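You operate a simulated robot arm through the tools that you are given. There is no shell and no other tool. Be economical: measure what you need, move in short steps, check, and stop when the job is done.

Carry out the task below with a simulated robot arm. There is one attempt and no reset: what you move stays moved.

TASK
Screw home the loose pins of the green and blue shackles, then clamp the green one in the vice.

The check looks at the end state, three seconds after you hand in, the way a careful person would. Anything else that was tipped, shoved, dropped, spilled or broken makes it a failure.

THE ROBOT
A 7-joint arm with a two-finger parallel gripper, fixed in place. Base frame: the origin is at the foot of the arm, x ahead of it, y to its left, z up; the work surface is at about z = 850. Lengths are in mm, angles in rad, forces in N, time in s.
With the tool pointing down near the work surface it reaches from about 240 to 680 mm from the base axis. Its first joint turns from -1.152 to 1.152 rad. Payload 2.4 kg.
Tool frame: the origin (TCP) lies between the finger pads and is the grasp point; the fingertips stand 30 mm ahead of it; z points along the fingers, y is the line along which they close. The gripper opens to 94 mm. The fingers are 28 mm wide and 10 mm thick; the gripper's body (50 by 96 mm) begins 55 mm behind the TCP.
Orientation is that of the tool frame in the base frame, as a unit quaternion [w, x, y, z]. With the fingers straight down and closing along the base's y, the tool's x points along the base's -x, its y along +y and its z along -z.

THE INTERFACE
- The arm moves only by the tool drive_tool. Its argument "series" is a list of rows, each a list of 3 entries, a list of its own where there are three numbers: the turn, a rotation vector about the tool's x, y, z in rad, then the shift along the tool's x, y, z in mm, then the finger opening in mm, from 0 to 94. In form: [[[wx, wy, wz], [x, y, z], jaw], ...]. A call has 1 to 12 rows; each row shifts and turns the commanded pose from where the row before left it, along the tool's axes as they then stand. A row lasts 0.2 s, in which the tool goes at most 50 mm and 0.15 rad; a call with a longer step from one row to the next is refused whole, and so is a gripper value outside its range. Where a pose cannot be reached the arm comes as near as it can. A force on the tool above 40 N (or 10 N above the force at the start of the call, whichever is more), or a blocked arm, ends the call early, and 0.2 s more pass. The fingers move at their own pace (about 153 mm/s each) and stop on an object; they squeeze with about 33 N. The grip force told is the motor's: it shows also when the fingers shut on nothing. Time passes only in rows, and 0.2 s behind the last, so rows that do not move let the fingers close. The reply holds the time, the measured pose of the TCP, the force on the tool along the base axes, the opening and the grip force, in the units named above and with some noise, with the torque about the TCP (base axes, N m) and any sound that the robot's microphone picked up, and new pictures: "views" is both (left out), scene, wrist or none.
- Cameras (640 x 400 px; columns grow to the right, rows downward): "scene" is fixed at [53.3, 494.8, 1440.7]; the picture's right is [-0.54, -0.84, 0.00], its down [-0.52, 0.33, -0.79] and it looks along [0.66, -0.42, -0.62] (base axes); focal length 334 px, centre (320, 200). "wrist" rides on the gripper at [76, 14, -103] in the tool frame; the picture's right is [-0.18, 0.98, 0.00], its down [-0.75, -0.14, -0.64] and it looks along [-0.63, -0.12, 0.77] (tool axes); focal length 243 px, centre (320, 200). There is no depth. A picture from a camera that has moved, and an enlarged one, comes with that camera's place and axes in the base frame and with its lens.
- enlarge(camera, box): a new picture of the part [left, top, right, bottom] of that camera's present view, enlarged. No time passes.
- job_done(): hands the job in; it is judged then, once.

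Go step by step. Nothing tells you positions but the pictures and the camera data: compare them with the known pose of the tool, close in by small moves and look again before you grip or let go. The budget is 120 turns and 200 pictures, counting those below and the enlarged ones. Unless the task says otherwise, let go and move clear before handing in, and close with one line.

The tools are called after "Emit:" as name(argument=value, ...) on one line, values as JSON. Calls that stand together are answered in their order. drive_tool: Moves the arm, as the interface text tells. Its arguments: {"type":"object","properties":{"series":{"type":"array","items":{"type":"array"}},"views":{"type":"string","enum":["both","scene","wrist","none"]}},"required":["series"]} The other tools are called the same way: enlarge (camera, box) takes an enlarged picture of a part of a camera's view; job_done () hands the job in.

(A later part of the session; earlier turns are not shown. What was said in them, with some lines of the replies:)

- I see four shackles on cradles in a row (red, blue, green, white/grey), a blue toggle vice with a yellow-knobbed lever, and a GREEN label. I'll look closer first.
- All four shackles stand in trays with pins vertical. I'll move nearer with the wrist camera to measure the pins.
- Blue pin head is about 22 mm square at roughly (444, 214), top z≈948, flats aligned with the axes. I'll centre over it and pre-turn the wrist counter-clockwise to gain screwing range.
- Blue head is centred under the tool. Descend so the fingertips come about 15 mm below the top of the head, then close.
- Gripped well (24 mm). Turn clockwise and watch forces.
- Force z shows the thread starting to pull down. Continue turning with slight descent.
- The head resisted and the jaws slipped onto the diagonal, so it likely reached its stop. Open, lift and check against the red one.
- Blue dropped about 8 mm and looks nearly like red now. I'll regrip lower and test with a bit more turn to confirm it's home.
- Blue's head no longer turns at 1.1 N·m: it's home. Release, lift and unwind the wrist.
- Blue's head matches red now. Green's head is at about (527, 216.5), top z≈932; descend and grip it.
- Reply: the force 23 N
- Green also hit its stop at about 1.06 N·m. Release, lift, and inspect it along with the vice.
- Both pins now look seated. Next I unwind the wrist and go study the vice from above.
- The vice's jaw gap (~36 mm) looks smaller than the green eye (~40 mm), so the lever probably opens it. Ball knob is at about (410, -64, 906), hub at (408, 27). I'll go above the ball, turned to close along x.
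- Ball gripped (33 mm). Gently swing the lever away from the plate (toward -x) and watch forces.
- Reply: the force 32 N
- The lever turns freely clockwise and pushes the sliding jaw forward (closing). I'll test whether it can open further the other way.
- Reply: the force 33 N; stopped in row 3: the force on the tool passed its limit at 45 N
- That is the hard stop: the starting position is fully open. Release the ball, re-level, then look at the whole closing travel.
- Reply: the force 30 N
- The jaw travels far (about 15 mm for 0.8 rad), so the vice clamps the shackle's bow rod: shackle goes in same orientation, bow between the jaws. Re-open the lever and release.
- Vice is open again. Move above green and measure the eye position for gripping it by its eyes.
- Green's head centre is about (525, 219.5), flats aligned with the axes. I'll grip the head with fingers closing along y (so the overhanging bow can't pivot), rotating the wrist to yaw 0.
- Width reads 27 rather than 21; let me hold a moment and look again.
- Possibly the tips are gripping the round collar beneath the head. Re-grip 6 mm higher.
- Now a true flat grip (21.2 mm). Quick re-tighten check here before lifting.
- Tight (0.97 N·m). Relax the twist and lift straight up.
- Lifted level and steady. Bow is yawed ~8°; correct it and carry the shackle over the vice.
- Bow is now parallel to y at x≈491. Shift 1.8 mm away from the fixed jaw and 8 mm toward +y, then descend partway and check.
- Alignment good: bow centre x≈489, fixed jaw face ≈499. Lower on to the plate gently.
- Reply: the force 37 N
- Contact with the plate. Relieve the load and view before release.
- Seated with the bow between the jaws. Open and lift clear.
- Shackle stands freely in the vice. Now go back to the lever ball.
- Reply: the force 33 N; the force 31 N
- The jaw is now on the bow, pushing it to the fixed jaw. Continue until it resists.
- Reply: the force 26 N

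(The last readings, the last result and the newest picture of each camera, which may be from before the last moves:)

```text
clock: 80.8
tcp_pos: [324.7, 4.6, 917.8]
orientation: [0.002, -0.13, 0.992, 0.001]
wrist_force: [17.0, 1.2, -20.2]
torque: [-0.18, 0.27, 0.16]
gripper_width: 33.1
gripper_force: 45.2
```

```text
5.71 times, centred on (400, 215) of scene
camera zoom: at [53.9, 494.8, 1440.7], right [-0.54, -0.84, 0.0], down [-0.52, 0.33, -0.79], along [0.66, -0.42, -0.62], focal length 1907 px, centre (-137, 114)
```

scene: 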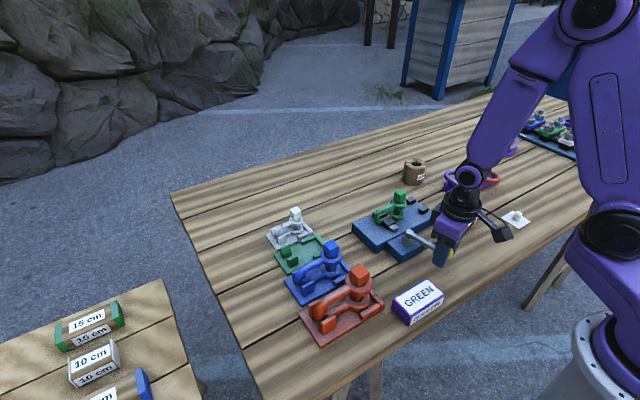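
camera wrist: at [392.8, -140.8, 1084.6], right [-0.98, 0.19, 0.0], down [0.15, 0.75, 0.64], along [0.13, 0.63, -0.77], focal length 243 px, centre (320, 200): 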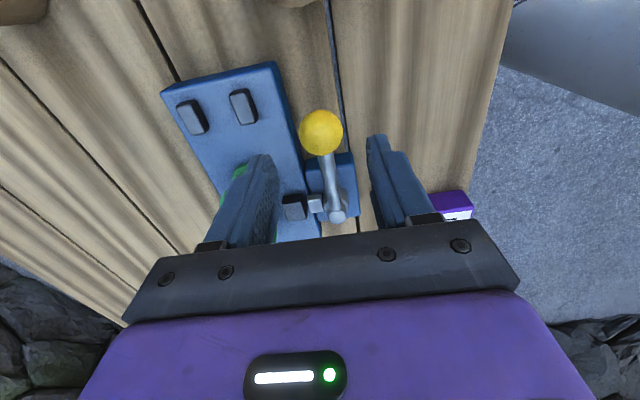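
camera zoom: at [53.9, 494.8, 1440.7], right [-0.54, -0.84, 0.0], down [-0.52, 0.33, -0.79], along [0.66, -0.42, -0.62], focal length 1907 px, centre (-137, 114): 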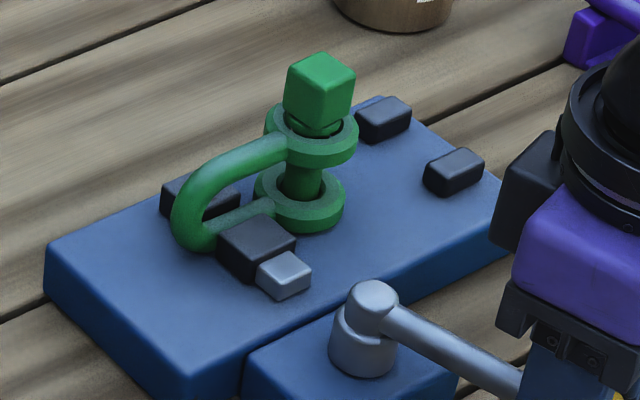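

Emit:
drive_tool(series=[[[0, 0, 0], [-1.5, 0, 0.5], 28], [[0, 0, 0.06], [-0.2, 5.2, 0], 28], [[0, 0, 0.06], [-0.2, 5.2, 0], 28], [[0, 0, 0.06], [-0.2, 5.2, 0], 28], [[0, 0, 0.06], [-0.2, 5.2, 0], 28], [[0, 0, 0], [0, 0, 0], 28]], views="scene")

Emit:
enlarge(camera="scene", box=[365, 180, 435, 250])

```text
clock: 82.2
tcp_pos: [322.0, 25.3, 917.8]
orientation: [0.001, -0.009, 1.0, 0.0]
wrist_force: [-8.2, -5.5, 32.2]
torque: [-0.01, 0.06, -0.18]
gripper_width: 33.5
gripper_force: 44.9
```

scene: 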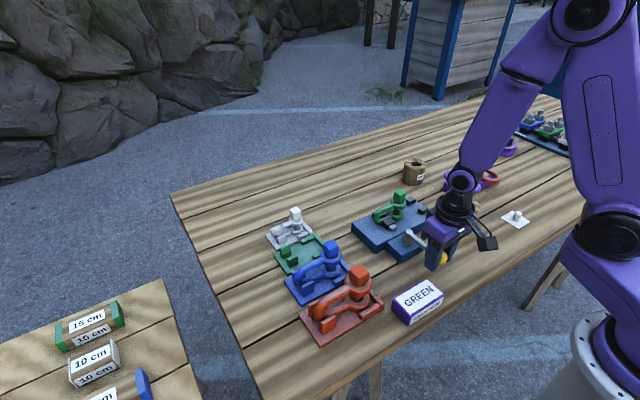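

```text
5.71 times, centred on (400, 215) of scene
camera zoom: at [52.7, 494.6, 1440.8], right [-0.54, -0.84, 0.0], down [-0.52, 0.33, -0.79], along [0.66, -0.42, -0.62], focal length 1907 px, centre (-137, 114)
```

zoom: 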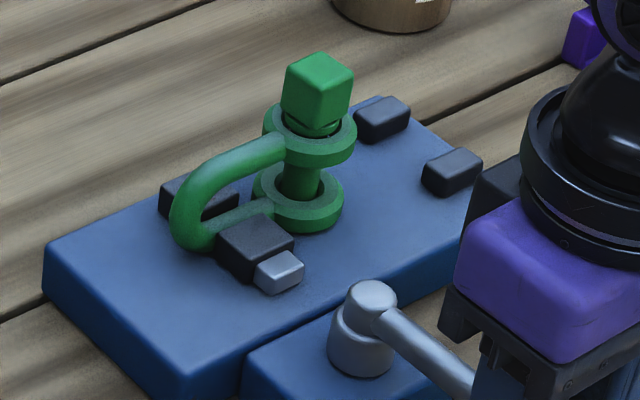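

Emit:
drive_tool(series=[[[0, 0, 0], [0, 0, -1], 28], [[0, 0, 0.05], [-0.1, 4.3, 0], 28], [[0, 0, 0.05], [-0.1, 4.3, 0], 28], [[0, 0, 0.05], [-0.1, 4.3, 0], 28], [[0, 0, 0], [0, 0, 0], 28]], views="scene")

Emit:
enlarge(camera="scene", box=[365, 180, 435, 250])

```text
clock: 83.3
tcp_pos: [323.3, 38.2, 918.0]
orientation: [0.001, 0.065, 0.998, 0.0]
wrist_force: [-9.3, 2.3, -18.1]
torque: [0.06, 1.0, -0.03]
gripper_width: 33.8
gripper_force: 45.0
```

scene: 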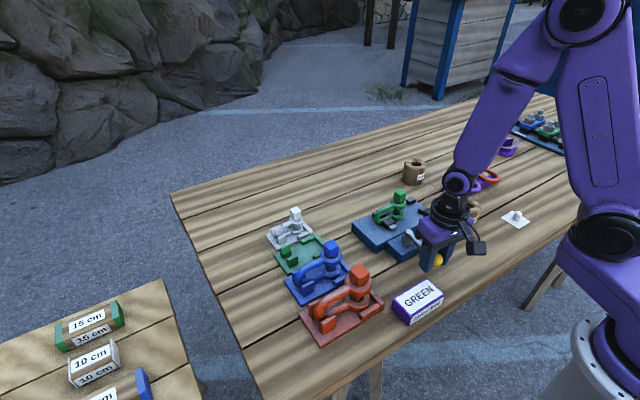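

```text
5.71 times, centred on (400, 215) of scene
camera zoom: at [53.2, 494.9, 1440.7], right [-0.54, -0.84, 0.0], down [-0.52, 0.33, -0.79], along [0.66, -0.42, -0.62], focal length 1907 px, centre (-137, 114)
```

zoom: 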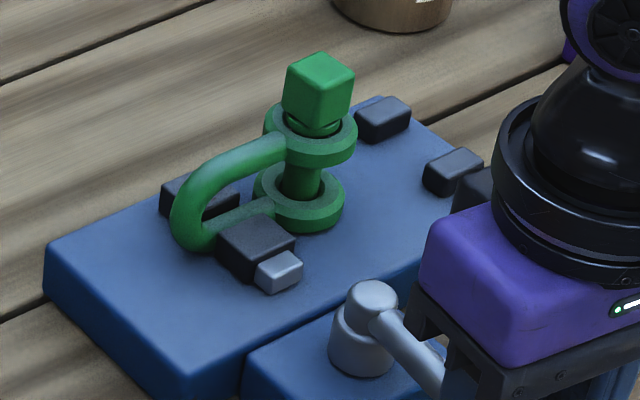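

Emit:
drive_tool(series=[[[0, 0, 0], [-1, 0, 0.5], 28], [[0, 0, 0.05], [-0.1, 4.3, 0], 28], [[0, 0, 0.05], [-0.1, 4.3, 0], 28], [[0, 0, 0], [0, 0, 0], 28]], views="wrist")

Emit:
enlarge(camera="scene", box=[365, 180, 455, 270])

```text
clock: 84.2
tcp_pos: [324.8, 40.7, 918.2]
orientation: [-0.001, 0.116, 0.993, -0.002]
wrist_force: [0.4, -10.3, 8.9]
torque: [-0.22, -0.4, 0.28]
gripper_width: 33.2
gripper_force: 45.1
stopped in row 4: the force on the tool passed its limit at 47 N (the readings are from after the stop); the commanded pose is now the measured one
camera wrist: at [253.8, 72.4, 1020.9], right [0.41, 0.91, 0.0], down [0.7, -0.31, 0.64], along [0.58, -0.26, -0.77], focal length 243 px, centre (320, 200)
```

wrist: 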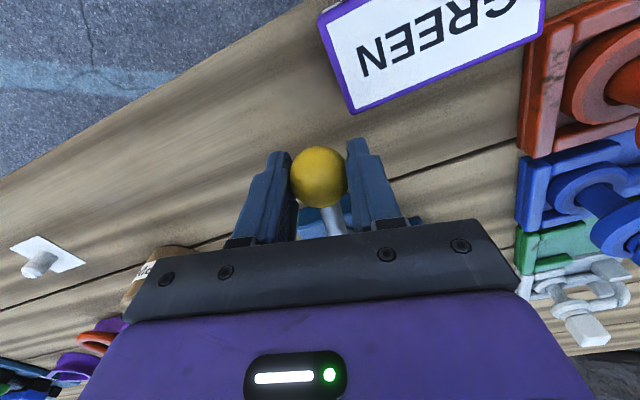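

```text
4.44 times, centred on (410, 225) of scene
camera zoom: at [53.2, 494.5, 1440.8], right [-0.54, -0.84, 0.0], down [-0.52, 0.33, -0.79], along [0.66, -0.42, -0.62], focal length 1483 px, centre (-80, 89)
```

zoom: 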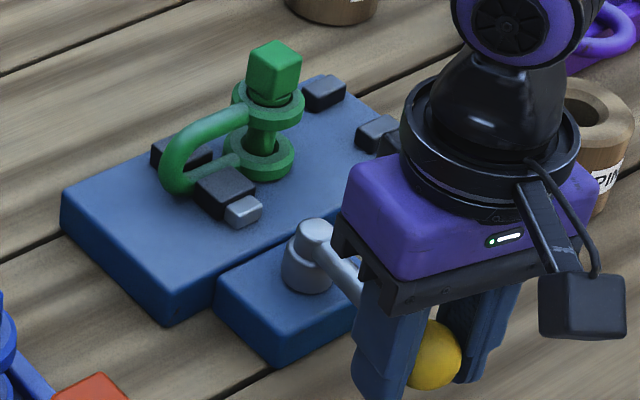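

The lever hit its closed end stop (past centre). Release the ball and lift away.

Emit:
drive_tool(series=[[[0, 0, 0], [0, 0, 0], 44], [[0, 0, 0], [0, 0, 0], 48], [[0, 0, 0], [0, 0, 0], 48], [[0, 0, 0], [0, 0, -25], 48], [[0, 0, 0], [0, 0, -45], 48], [[0, 0, 0], [0, 0, -45], 48], [[0, 0, 0], [10, 0, -20], 48]])

Emit:
enlarge(camera="scene", box=[355, 170, 455, 280])

Emit:
enlarge(camera="scene", box=[255, 195, 395, 355])

```text
clock: 85.8
tcp_pos: [315.8, 44.8, 1055.3]
orientation: [-0.001, 0.116, 0.993, 0.0]
wrist_force: [0.2, -0.3, -0.2]
torque: [-0.02, 0.0, 0.02]
gripper_width: 48.0
gripper_force: 0.1
camera wrist: at [244.1, 75.7, 1157.8], right [0.4, 0.91, 0.0], down [0.7, -0.31, 0.64], along [0.59, -0.26, -0.77], focal length 243 px, centre (320, 200)
```

scene: 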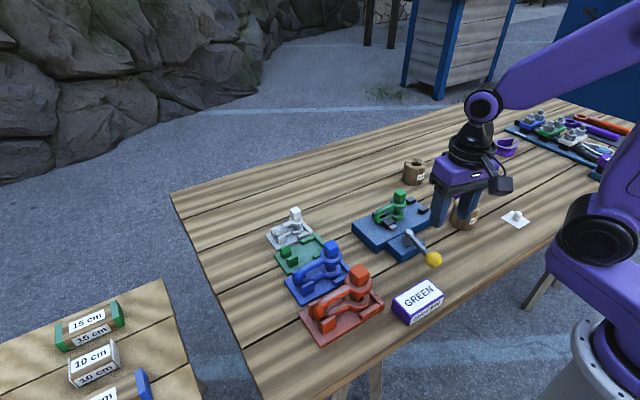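
wrist: 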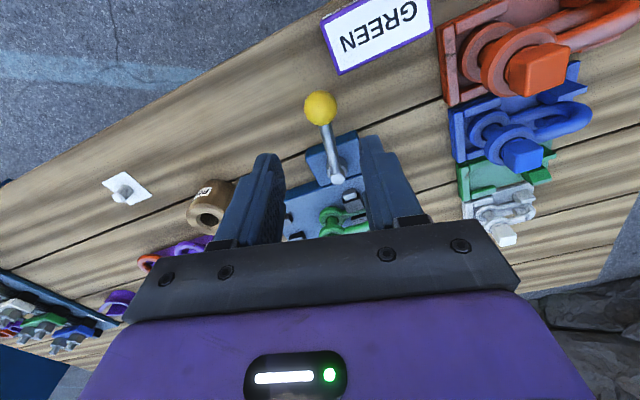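

```text
3.64 times, centred on (405, 225) of scene
camera zoom: at [53.3, 494.8, 1440.7], right [-0.54, -0.84, 0.0], down [-0.52, 0.33, -0.79], along [0.66, -0.42, -0.62], focal length 1214 px, centre (11, 109)
```

zoom: 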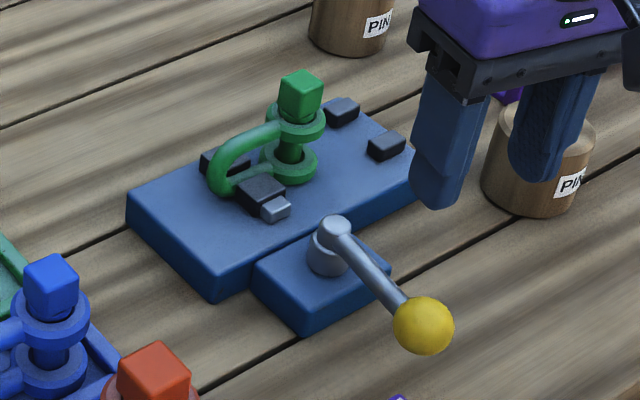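

```text
2.50 times, centred on (325, 275) of scene
camera zoom: at [53.3, 494.8, 1440.7], right [-0.54, -0.84, 0.0], down [-0.52, 0.33, -0.79], along [0.66, -0.42, -0.62], focal length 834 px, centre (308, 12)
```

zoom: 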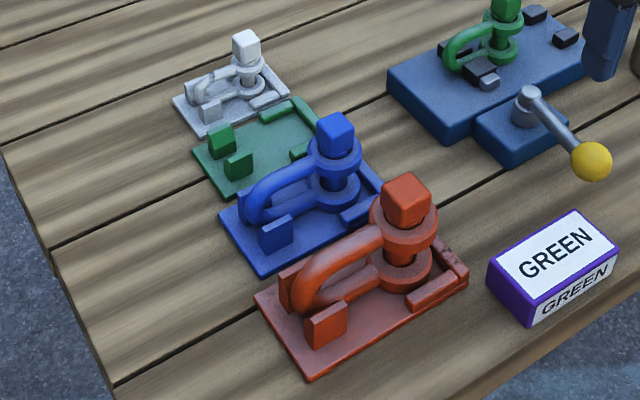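

Lever stays closed. A final close check on the pins.

Emit:
enlarge(camera="scene", box=[380, 182, 416, 222])

Emit:
enlarge(camera="scene", box=[312, 232, 352, 276])

Emit:
enlarge(camera="scene", box=[340, 256, 386, 306])

Emit:
enlarge(camera="scene", box=[276, 200, 316, 245])

```text
10.00 times, centred on (398, 202) of scene
camera zoom: at [53.3, 494.8, 1440.7], right [-0.54, -0.84, 0.0], down [-0.52, 0.33, -0.79], along [0.66, -0.42, -0.62], focal length 3338 px, centre (-460, 180)
```

zoom: 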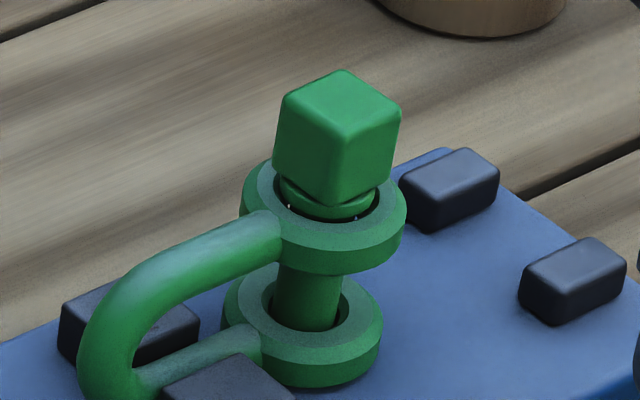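

```text
9.09 times, centred on (332, 254) of scene
camera zoom: at [53.3, 494.8, 1440.7], right [-0.54, -0.84, 0.0], down [-0.52, 0.33, -0.79], along [0.66, -0.42, -0.62], focal length 3034 px, centre (211, -291)
```

zoom: 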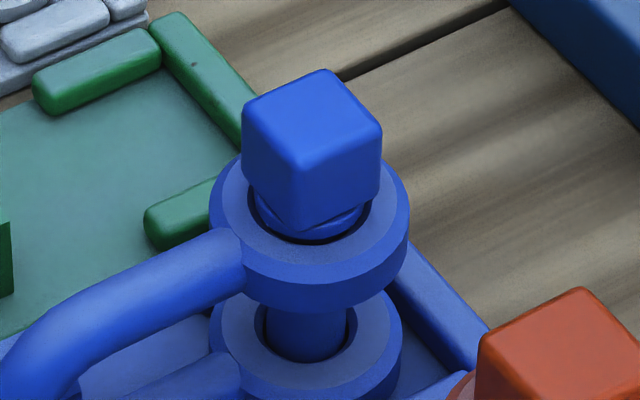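

```text
8.00 times, centred on (363, 281) of scene
camera zoom: at [53.3, 494.8, 1440.7], right [-0.54, -0.84, 0.0], down [-0.52, 0.33, -0.79], along [0.66, -0.42, -0.62], focal length 2670 px, centre (-24, -448)
```

zoom: 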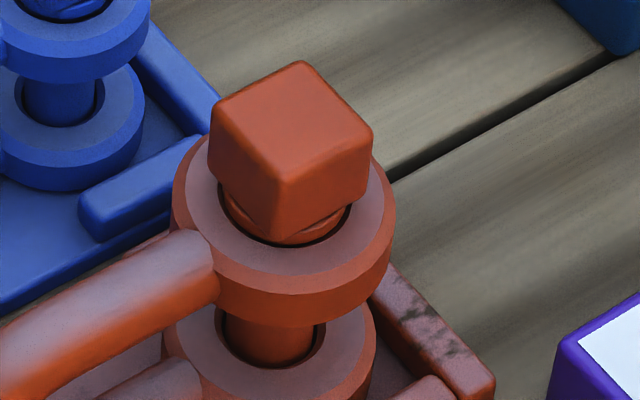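

```text
8.89 times, centred on (296, 222) of scene
camera zoom: at [53.3, 494.8, 1440.7], right [-0.54, -0.84, 0.0], down [-0.52, 0.33, -0.79], along [0.66, -0.42, -0.62], focal length 2967 px, centre (533, 0)
```

zoom: 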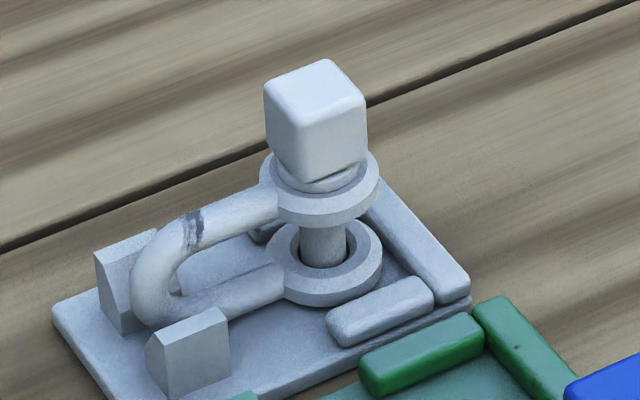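

Green's collar shows a slightly larger gap than blue's, so I'll re-check its tightness in the vice. Move above its head.

Emit:
drive_tool(series=[[[0, 0, -0.145], [0, 0, 0], 44], [[0, 0, -0.148], [0, 0, 0], 44], [[0, 0, 0], [-34.9, -14.1, 0], 44], [[0, 0, 0], [-34.9, -14.1, 0], 44], [[0, 0, 0], [-34.9, -14.1, 0], 44], [[0, 0, 0], [-34.9, -14.1, 0], 44], [[0, 0, 0], [-34.9, -14.1, 0], 44], [[0, 0, 0], [0, 0, 35], 44], [[0, 0, 0], [0, 0, 0], 44]], views="wrist")

Emit:
enlarge(camera="wrist", box=[260, 60, 420, 200])

```text
clock: 87.8
tcp_pos: [493.9, -14.7, 1017.7]
orientation: [-0.002, -0.031, 1.0, -0.001]
wrist_force: [0.4, 0.4, 0.4]
torque: [0.01, 0.0, -0.01]
gripper_width: 44.0
gripper_force: 0.1
camera wrist: at [417.7, -6.0, 1121.2], right [0.12, 0.99, 0.0], down [0.76, -0.09, 0.64], along [0.64, -0.08, -0.77], focal length 243 px, centre (320, 200)
```

wrist: 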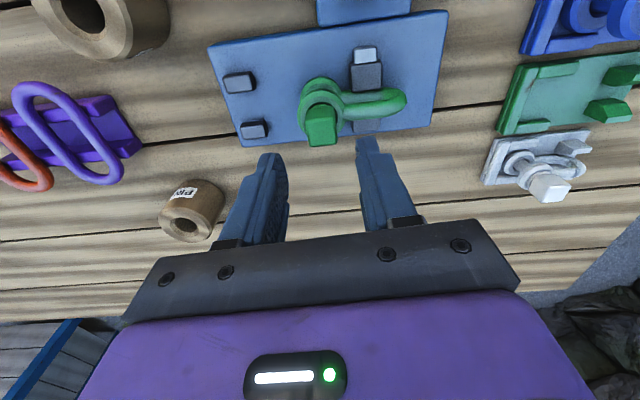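

```text
2.86 times, centred on (340, 130) of wrist
camera zoom: at [417.7, -6.0, 1121.2], right [0.12, 0.99, 0.0], down [0.76, -0.09, 0.64], along [0.64, -0.08, -0.77], focal length 693 px, centre (263, 400)
```

zoom: 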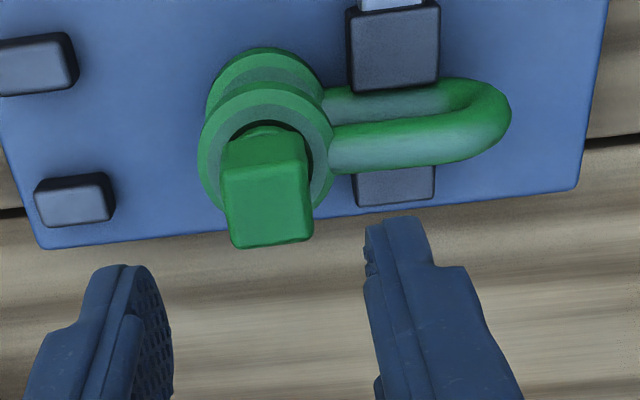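

Emit:
drive_tool(series=[[[0, 0, 0], [-1.3, 0, 20], 44], [[0, 0, 0], [0, 0, 20], 44], [[0, 0, 0], [0, 0, 9], 44], [[0, 0, 0], [0, 0, 0], 30], [[0, 0, 0], [0, 0, 0], 12], [[0, 0, 0], [0, 0, 0], 12]], views="none")

Emit:
drive_tool(series=[[[0, 0, 0.04], [0, 0, 0], 12], [[0, 0, 0], [0, 0, 0], 12]], views="none")

```text
clock: 89.2
tcp_pos: [495.4, -12.6, 968.0]
orientation: [-0.001, -0.03, 1.0, -0.001]
wrist_force: [-0.2, 3.1, -0.5]
torque: [0.08, 0.02, -0.02]
gripper_width: 21.3
gripper_force: 32.7
```

```text
clock: 89.8
tcp_pos: [495.6, -14.1, 967.6]
orientation: [-0.001, -0.01, 1.0, 0.0]
wrist_force: [0.0, 4.9, -0.2]
torque: [0.16, -0.02, -0.01]
gripper_width: 21.1
gripper_force: 32.7
```

Emit:
drive_tool(series=[[[0, 0, 0.05], [0, 0, 0], 12], [[0, 0, 0.05], [0, 0, 0], 12], [[0, 0, 0], [0, 0, 0], 12]], views="none")

```text
clock: 90.6
tcp_pos: [495.0, -15.7, 969.1]
orientation: [-0.001, 0.039, 0.999, -0.001]
wrist_force: [-1.4, 5.4, 0.4]
torque: [0.21, -0.02, 0.69]
gripper_width: 21.1
gripper_force: 32.8
```

It took up about 0.1 rad and is now firm at 0.7 N·m. A touch more, then open directly without backing off.

Emit:
drive_tool(series=[[[0, 0, 0.03], [0, 0, 0], 12], [[0, 0, 0], [0, 0, 0], 12], [[0, 0, 0], [0, 0, 0], 40], [[0, 0, 0], [0, 0, 0], 44], [[0, 0, 0], [0, 0, -25], 44], [[0, 0, 0], [0, 0, -40], 44], [[0, 0, 0], [0, 0, -35], 44]])

Emit:
enlarge(camera="scene", box=[365, 182, 425, 242])

Emit:
enlarge(camera="wrist", box=[240, 20, 420, 180])

```text
clock: 92.2
tcp_pos: [495.4, -16.4, 1069.5]
orientation: [-0.002, 0.054, 0.999, -0.001]
wrist_force: [-0.6, -0.5, 0.7]
torque: [0.02, -0.02, 0.05]
gripper_width: 44.0
gripper_force: 0.1
camera wrist: at [420.4, 6.7, 1172.8], right [0.29, 0.96, 0.0], down [0.74, -0.22, 0.64], along [0.61, -0.19, -0.77], focal length 243 px, centre (320, 200)
```

scene: 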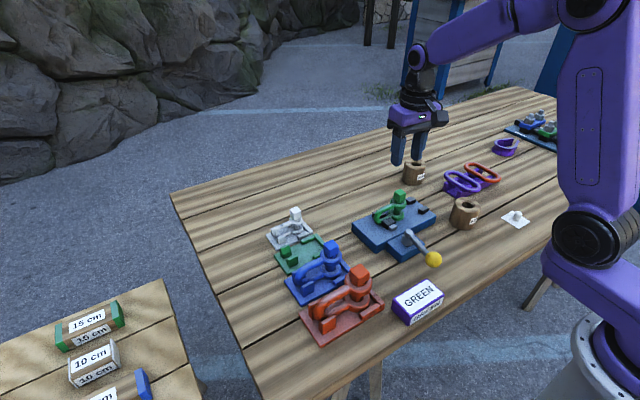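
wrist: 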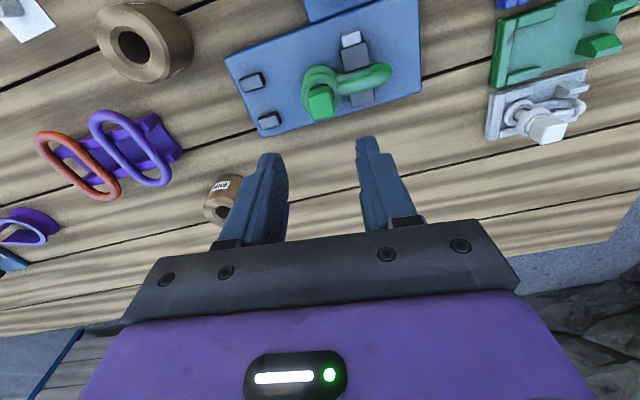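

```text
6.67 times, centred on (395, 212) of scene
camera zoom: at [53.3, 494.8, 1440.7], right [-0.54, -0.84, 0.0], down [-0.52, 0.33, -0.79], along [0.66, -0.42, -0.62], focal length 2225 px, centre (-180, 120)
```

zoom: 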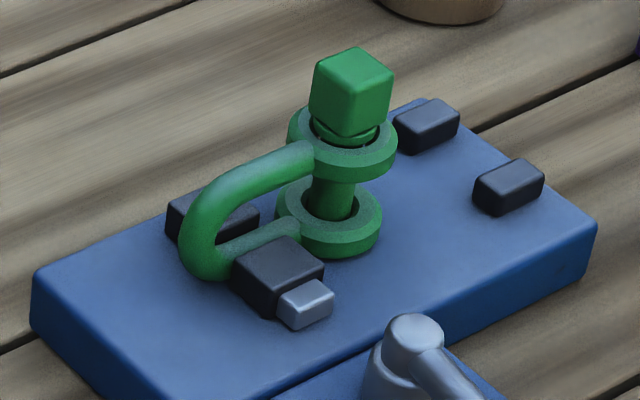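

```text
2.50 times, centred on (330, 100) of wrist
camera zoom: at [420.4, 6.7, 1172.8], right [0.29, 0.96, 0.0], down [0.74, -0.22, 0.64], along [0.61, -0.19, -0.77], focal length 606 px, centre (295, 450)
```

zoom: 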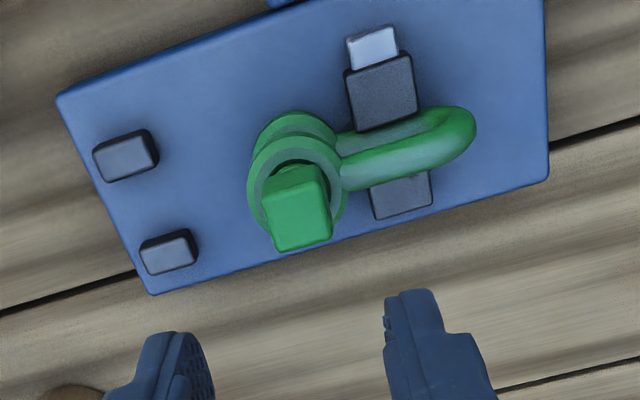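

Green is tight and clamped. Since backing off left green slightly slack, I'll give blue the same final check.

Emit:
drive_tool(series=[[[0, 0, 0], [12.7, 37.6, 0], 48], [[0, 0, 0], [12.7, 37.6, 0], 48], [[0, 0, 0], [12.7, 37.6, 0], 48], [[0, 0, 0], [12.7, 37.6, 0], 48], [[0, 0, 0], [12.7, 37.6, 0], 48], [[0, 0, 0], [12.7, 37.5, 0], 48], [[0, 0, 0], [0, 0, 40], 48], [[0, 0, 0], [0, 0, 15], 48], [[0, 0, 0], [0, 0, 0], 48]], views="wrist")

Emit:
enlarge(camera="wrist", box=[260, 40, 380, 160])

```text
clock: 94.2
tcp_pos: [443.0, 217.4, 1013.0]
orientation: [0.0, 0.055, 0.999, -0.001]
wrist_force: [0.2, 0.2, 0.0]
torque: [-0.01, -0.02, -0.01]
gripper_width: 47.9
gripper_force: 0.1
camera wrist: at [369.5, 239.4, 1116.0], right [0.29, 0.96, 0.0], down [0.73, -0.22, 0.64], along [0.61, -0.19, -0.77], focal length 243 px, centre (320, 200)
```

wrist: 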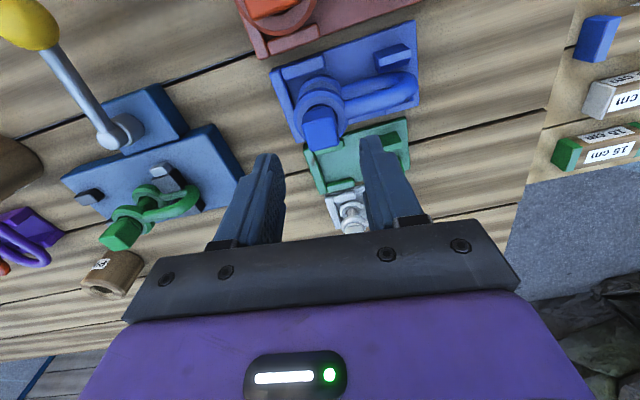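

```text
3.33 times, centred on (320, 100) of wrist
camera zoom: at [369.5, 239.4, 1116.0], right [0.29, 0.96, 0.0], down [0.73, -0.22, 0.64], along [0.61, -0.19, -0.77], focal length 809 px, centre (320, 533)
```

zoom: 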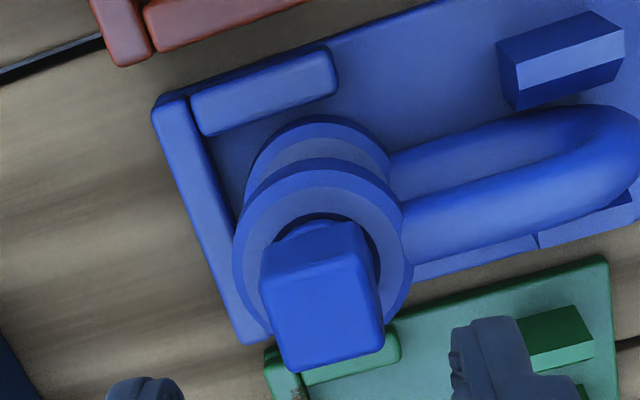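

Emit:
drive_tool(series=[[[0, 0, -0.1], [-3.0, -1.2, 20], 48], [[0, 0, 0], [0, 0, 20], 48], [[0, 0, 0], [0, 0, 17], 48], [[0, 0, 0], [0, 0, 0], 34], [[0, 0, 0], [0, 0, 0], 15], [[0, 0, 0], [0, 0, 0], 15]], views="none")

Emit:
drive_tool(series=[[[0, 0, 0.04], [0, 0, 0], 15], [[0, 0, 0.03], [0, 0, 0], 15], [[0, 0, 0], [0, 0, 0], 15]], views="none")

```text
clock: 95.6
tcp_pos: [446.5, 216.7, 956.4]
orientation: [0.0, 0.005, 1.0, -0.001]
wrist_force: [1.1, 2.4, 0.0]
torque: [0.09, -0.06, 0.03]
gripper_width: 24.1
gripper_force: 32.7
```

```text
clock: 96.4
tcp_pos: [445.4, 216.4, 956.3]
orientation: [-0.002, 0.038, 0.999, -0.002]
wrist_force: [-9.2, 3.9, 8.6]
torque: [0.08, 0.41, 0.74]
gripper_width: 24.2
gripper_force: 32.3
```

Blue is tight too (0.74 N·m). Open directly, lift and move clear.

Emit:
drive_tool(series=[[[0, 0, 0.03], [0, 0, 0], 15], [[0, 0, 0], [0, 0, 0], 15], [[0, 0, 0], [0, 0, 0], 44], [[0, 0, 0], [0, 0, 0], 48], [[0, 0, 0], [0, 0, -25], 48], [[0, 0, 0], [0, 0, -40], 48], [[0, 0, 0], [0, 0, -45], 48], [[0, 0, 0], [0, 0, -45], 48], [[0, 0, 0], [20, -40, 0], 48], [[0, 0, 0], [20, -40, 0], 48], [[0, 0, 0], [20, -20, 0], 48]])

Emit:
enlarge(camera="scene", box=[255, 180, 455, 350])

Emit:
enlarge(camera="scene", box=[312, 232, 352, 276])

Emit:
enlarge(camera="scene", box=[365, 180, 445, 270])

```text
clock: 98.8
tcp_pos: [377.2, 123.6, 1112.0]
orientation: [-0.001, 0.055, 0.999, -0.001]
wrist_force: [-0.1, -0.3, -0.6]
torque: [-0.04, 0.01, 0.04]
gripper_width: 48.0
gripper_force: 0.1
camera wrist: at [303.0, 145.3, 1214.0], right [0.29, 0.96, 0.0], down [0.73, -0.22, 0.64], along [0.61, -0.19, -0.77], focal length 243 px, centre (320, 200)
```

scene: 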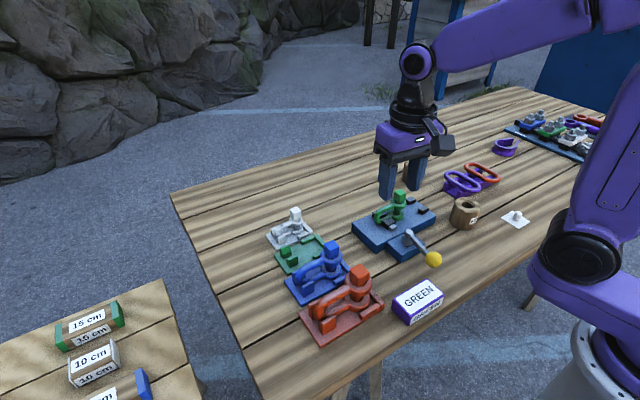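
wrist: 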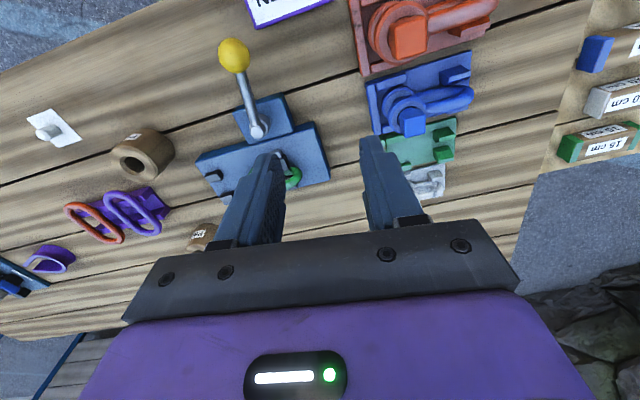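

```text
2.35 times, centred on (355, 265) of scene
camera zoom: at [53.3, 494.8, 1440.7], right [-0.54, -0.84, 0.0], down [-0.52, 0.33, -0.79], along [0.66, -0.42, -0.62], focal length 785 px, centre (238, 47)
```

zoom: 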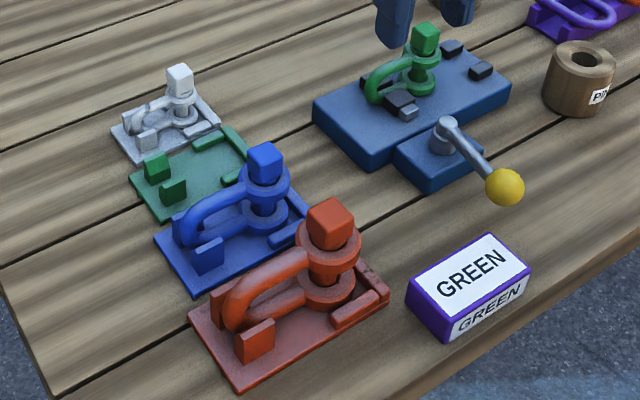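

```text
9.09 times, centred on (332, 254) of scene
camera zoom: at [53.3, 494.8, 1440.7], right [-0.54, -0.84, 0.0], down [-0.52, 0.33, -0.79], along [0.66, -0.42, -0.62], focal length 3034 px, centre (211, -291)
```

zoom: 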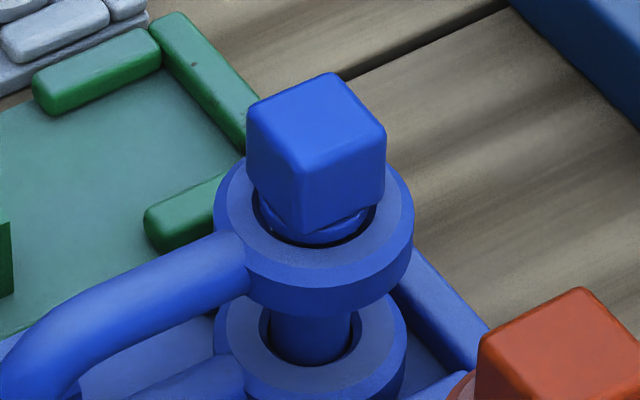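

```text
4.44 times, centred on (405, 225) of scene
camera zoom: at [53.3, 494.8, 1440.7], right [-0.54, -0.84, 0.0], down [-0.52, 0.33, -0.79], along [0.66, -0.42, -0.62], focal length 1483 px, centre (-58, 89)
```

zoom: 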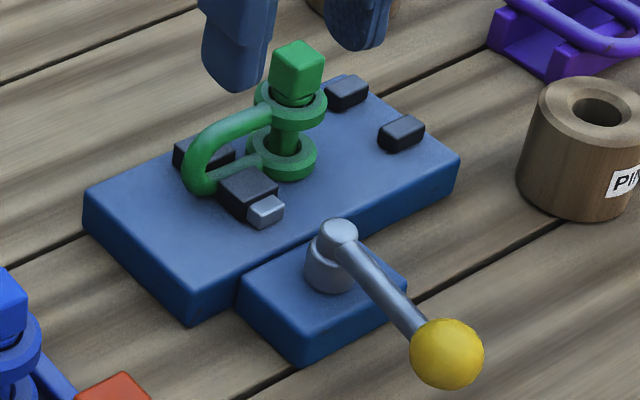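

Both pins are tight, the green shackle's bow is held between the jaws with the lever at its closed stop, the other pieces look undisturbed, and the arm is clear. I'm handing in.

Emit:
job_done()

```text
The job is handed in.
```

I screwed the green and blue pins home until they would not turn further, then clamped the green shackle in the vice by its bow with the lever at its closed stop.
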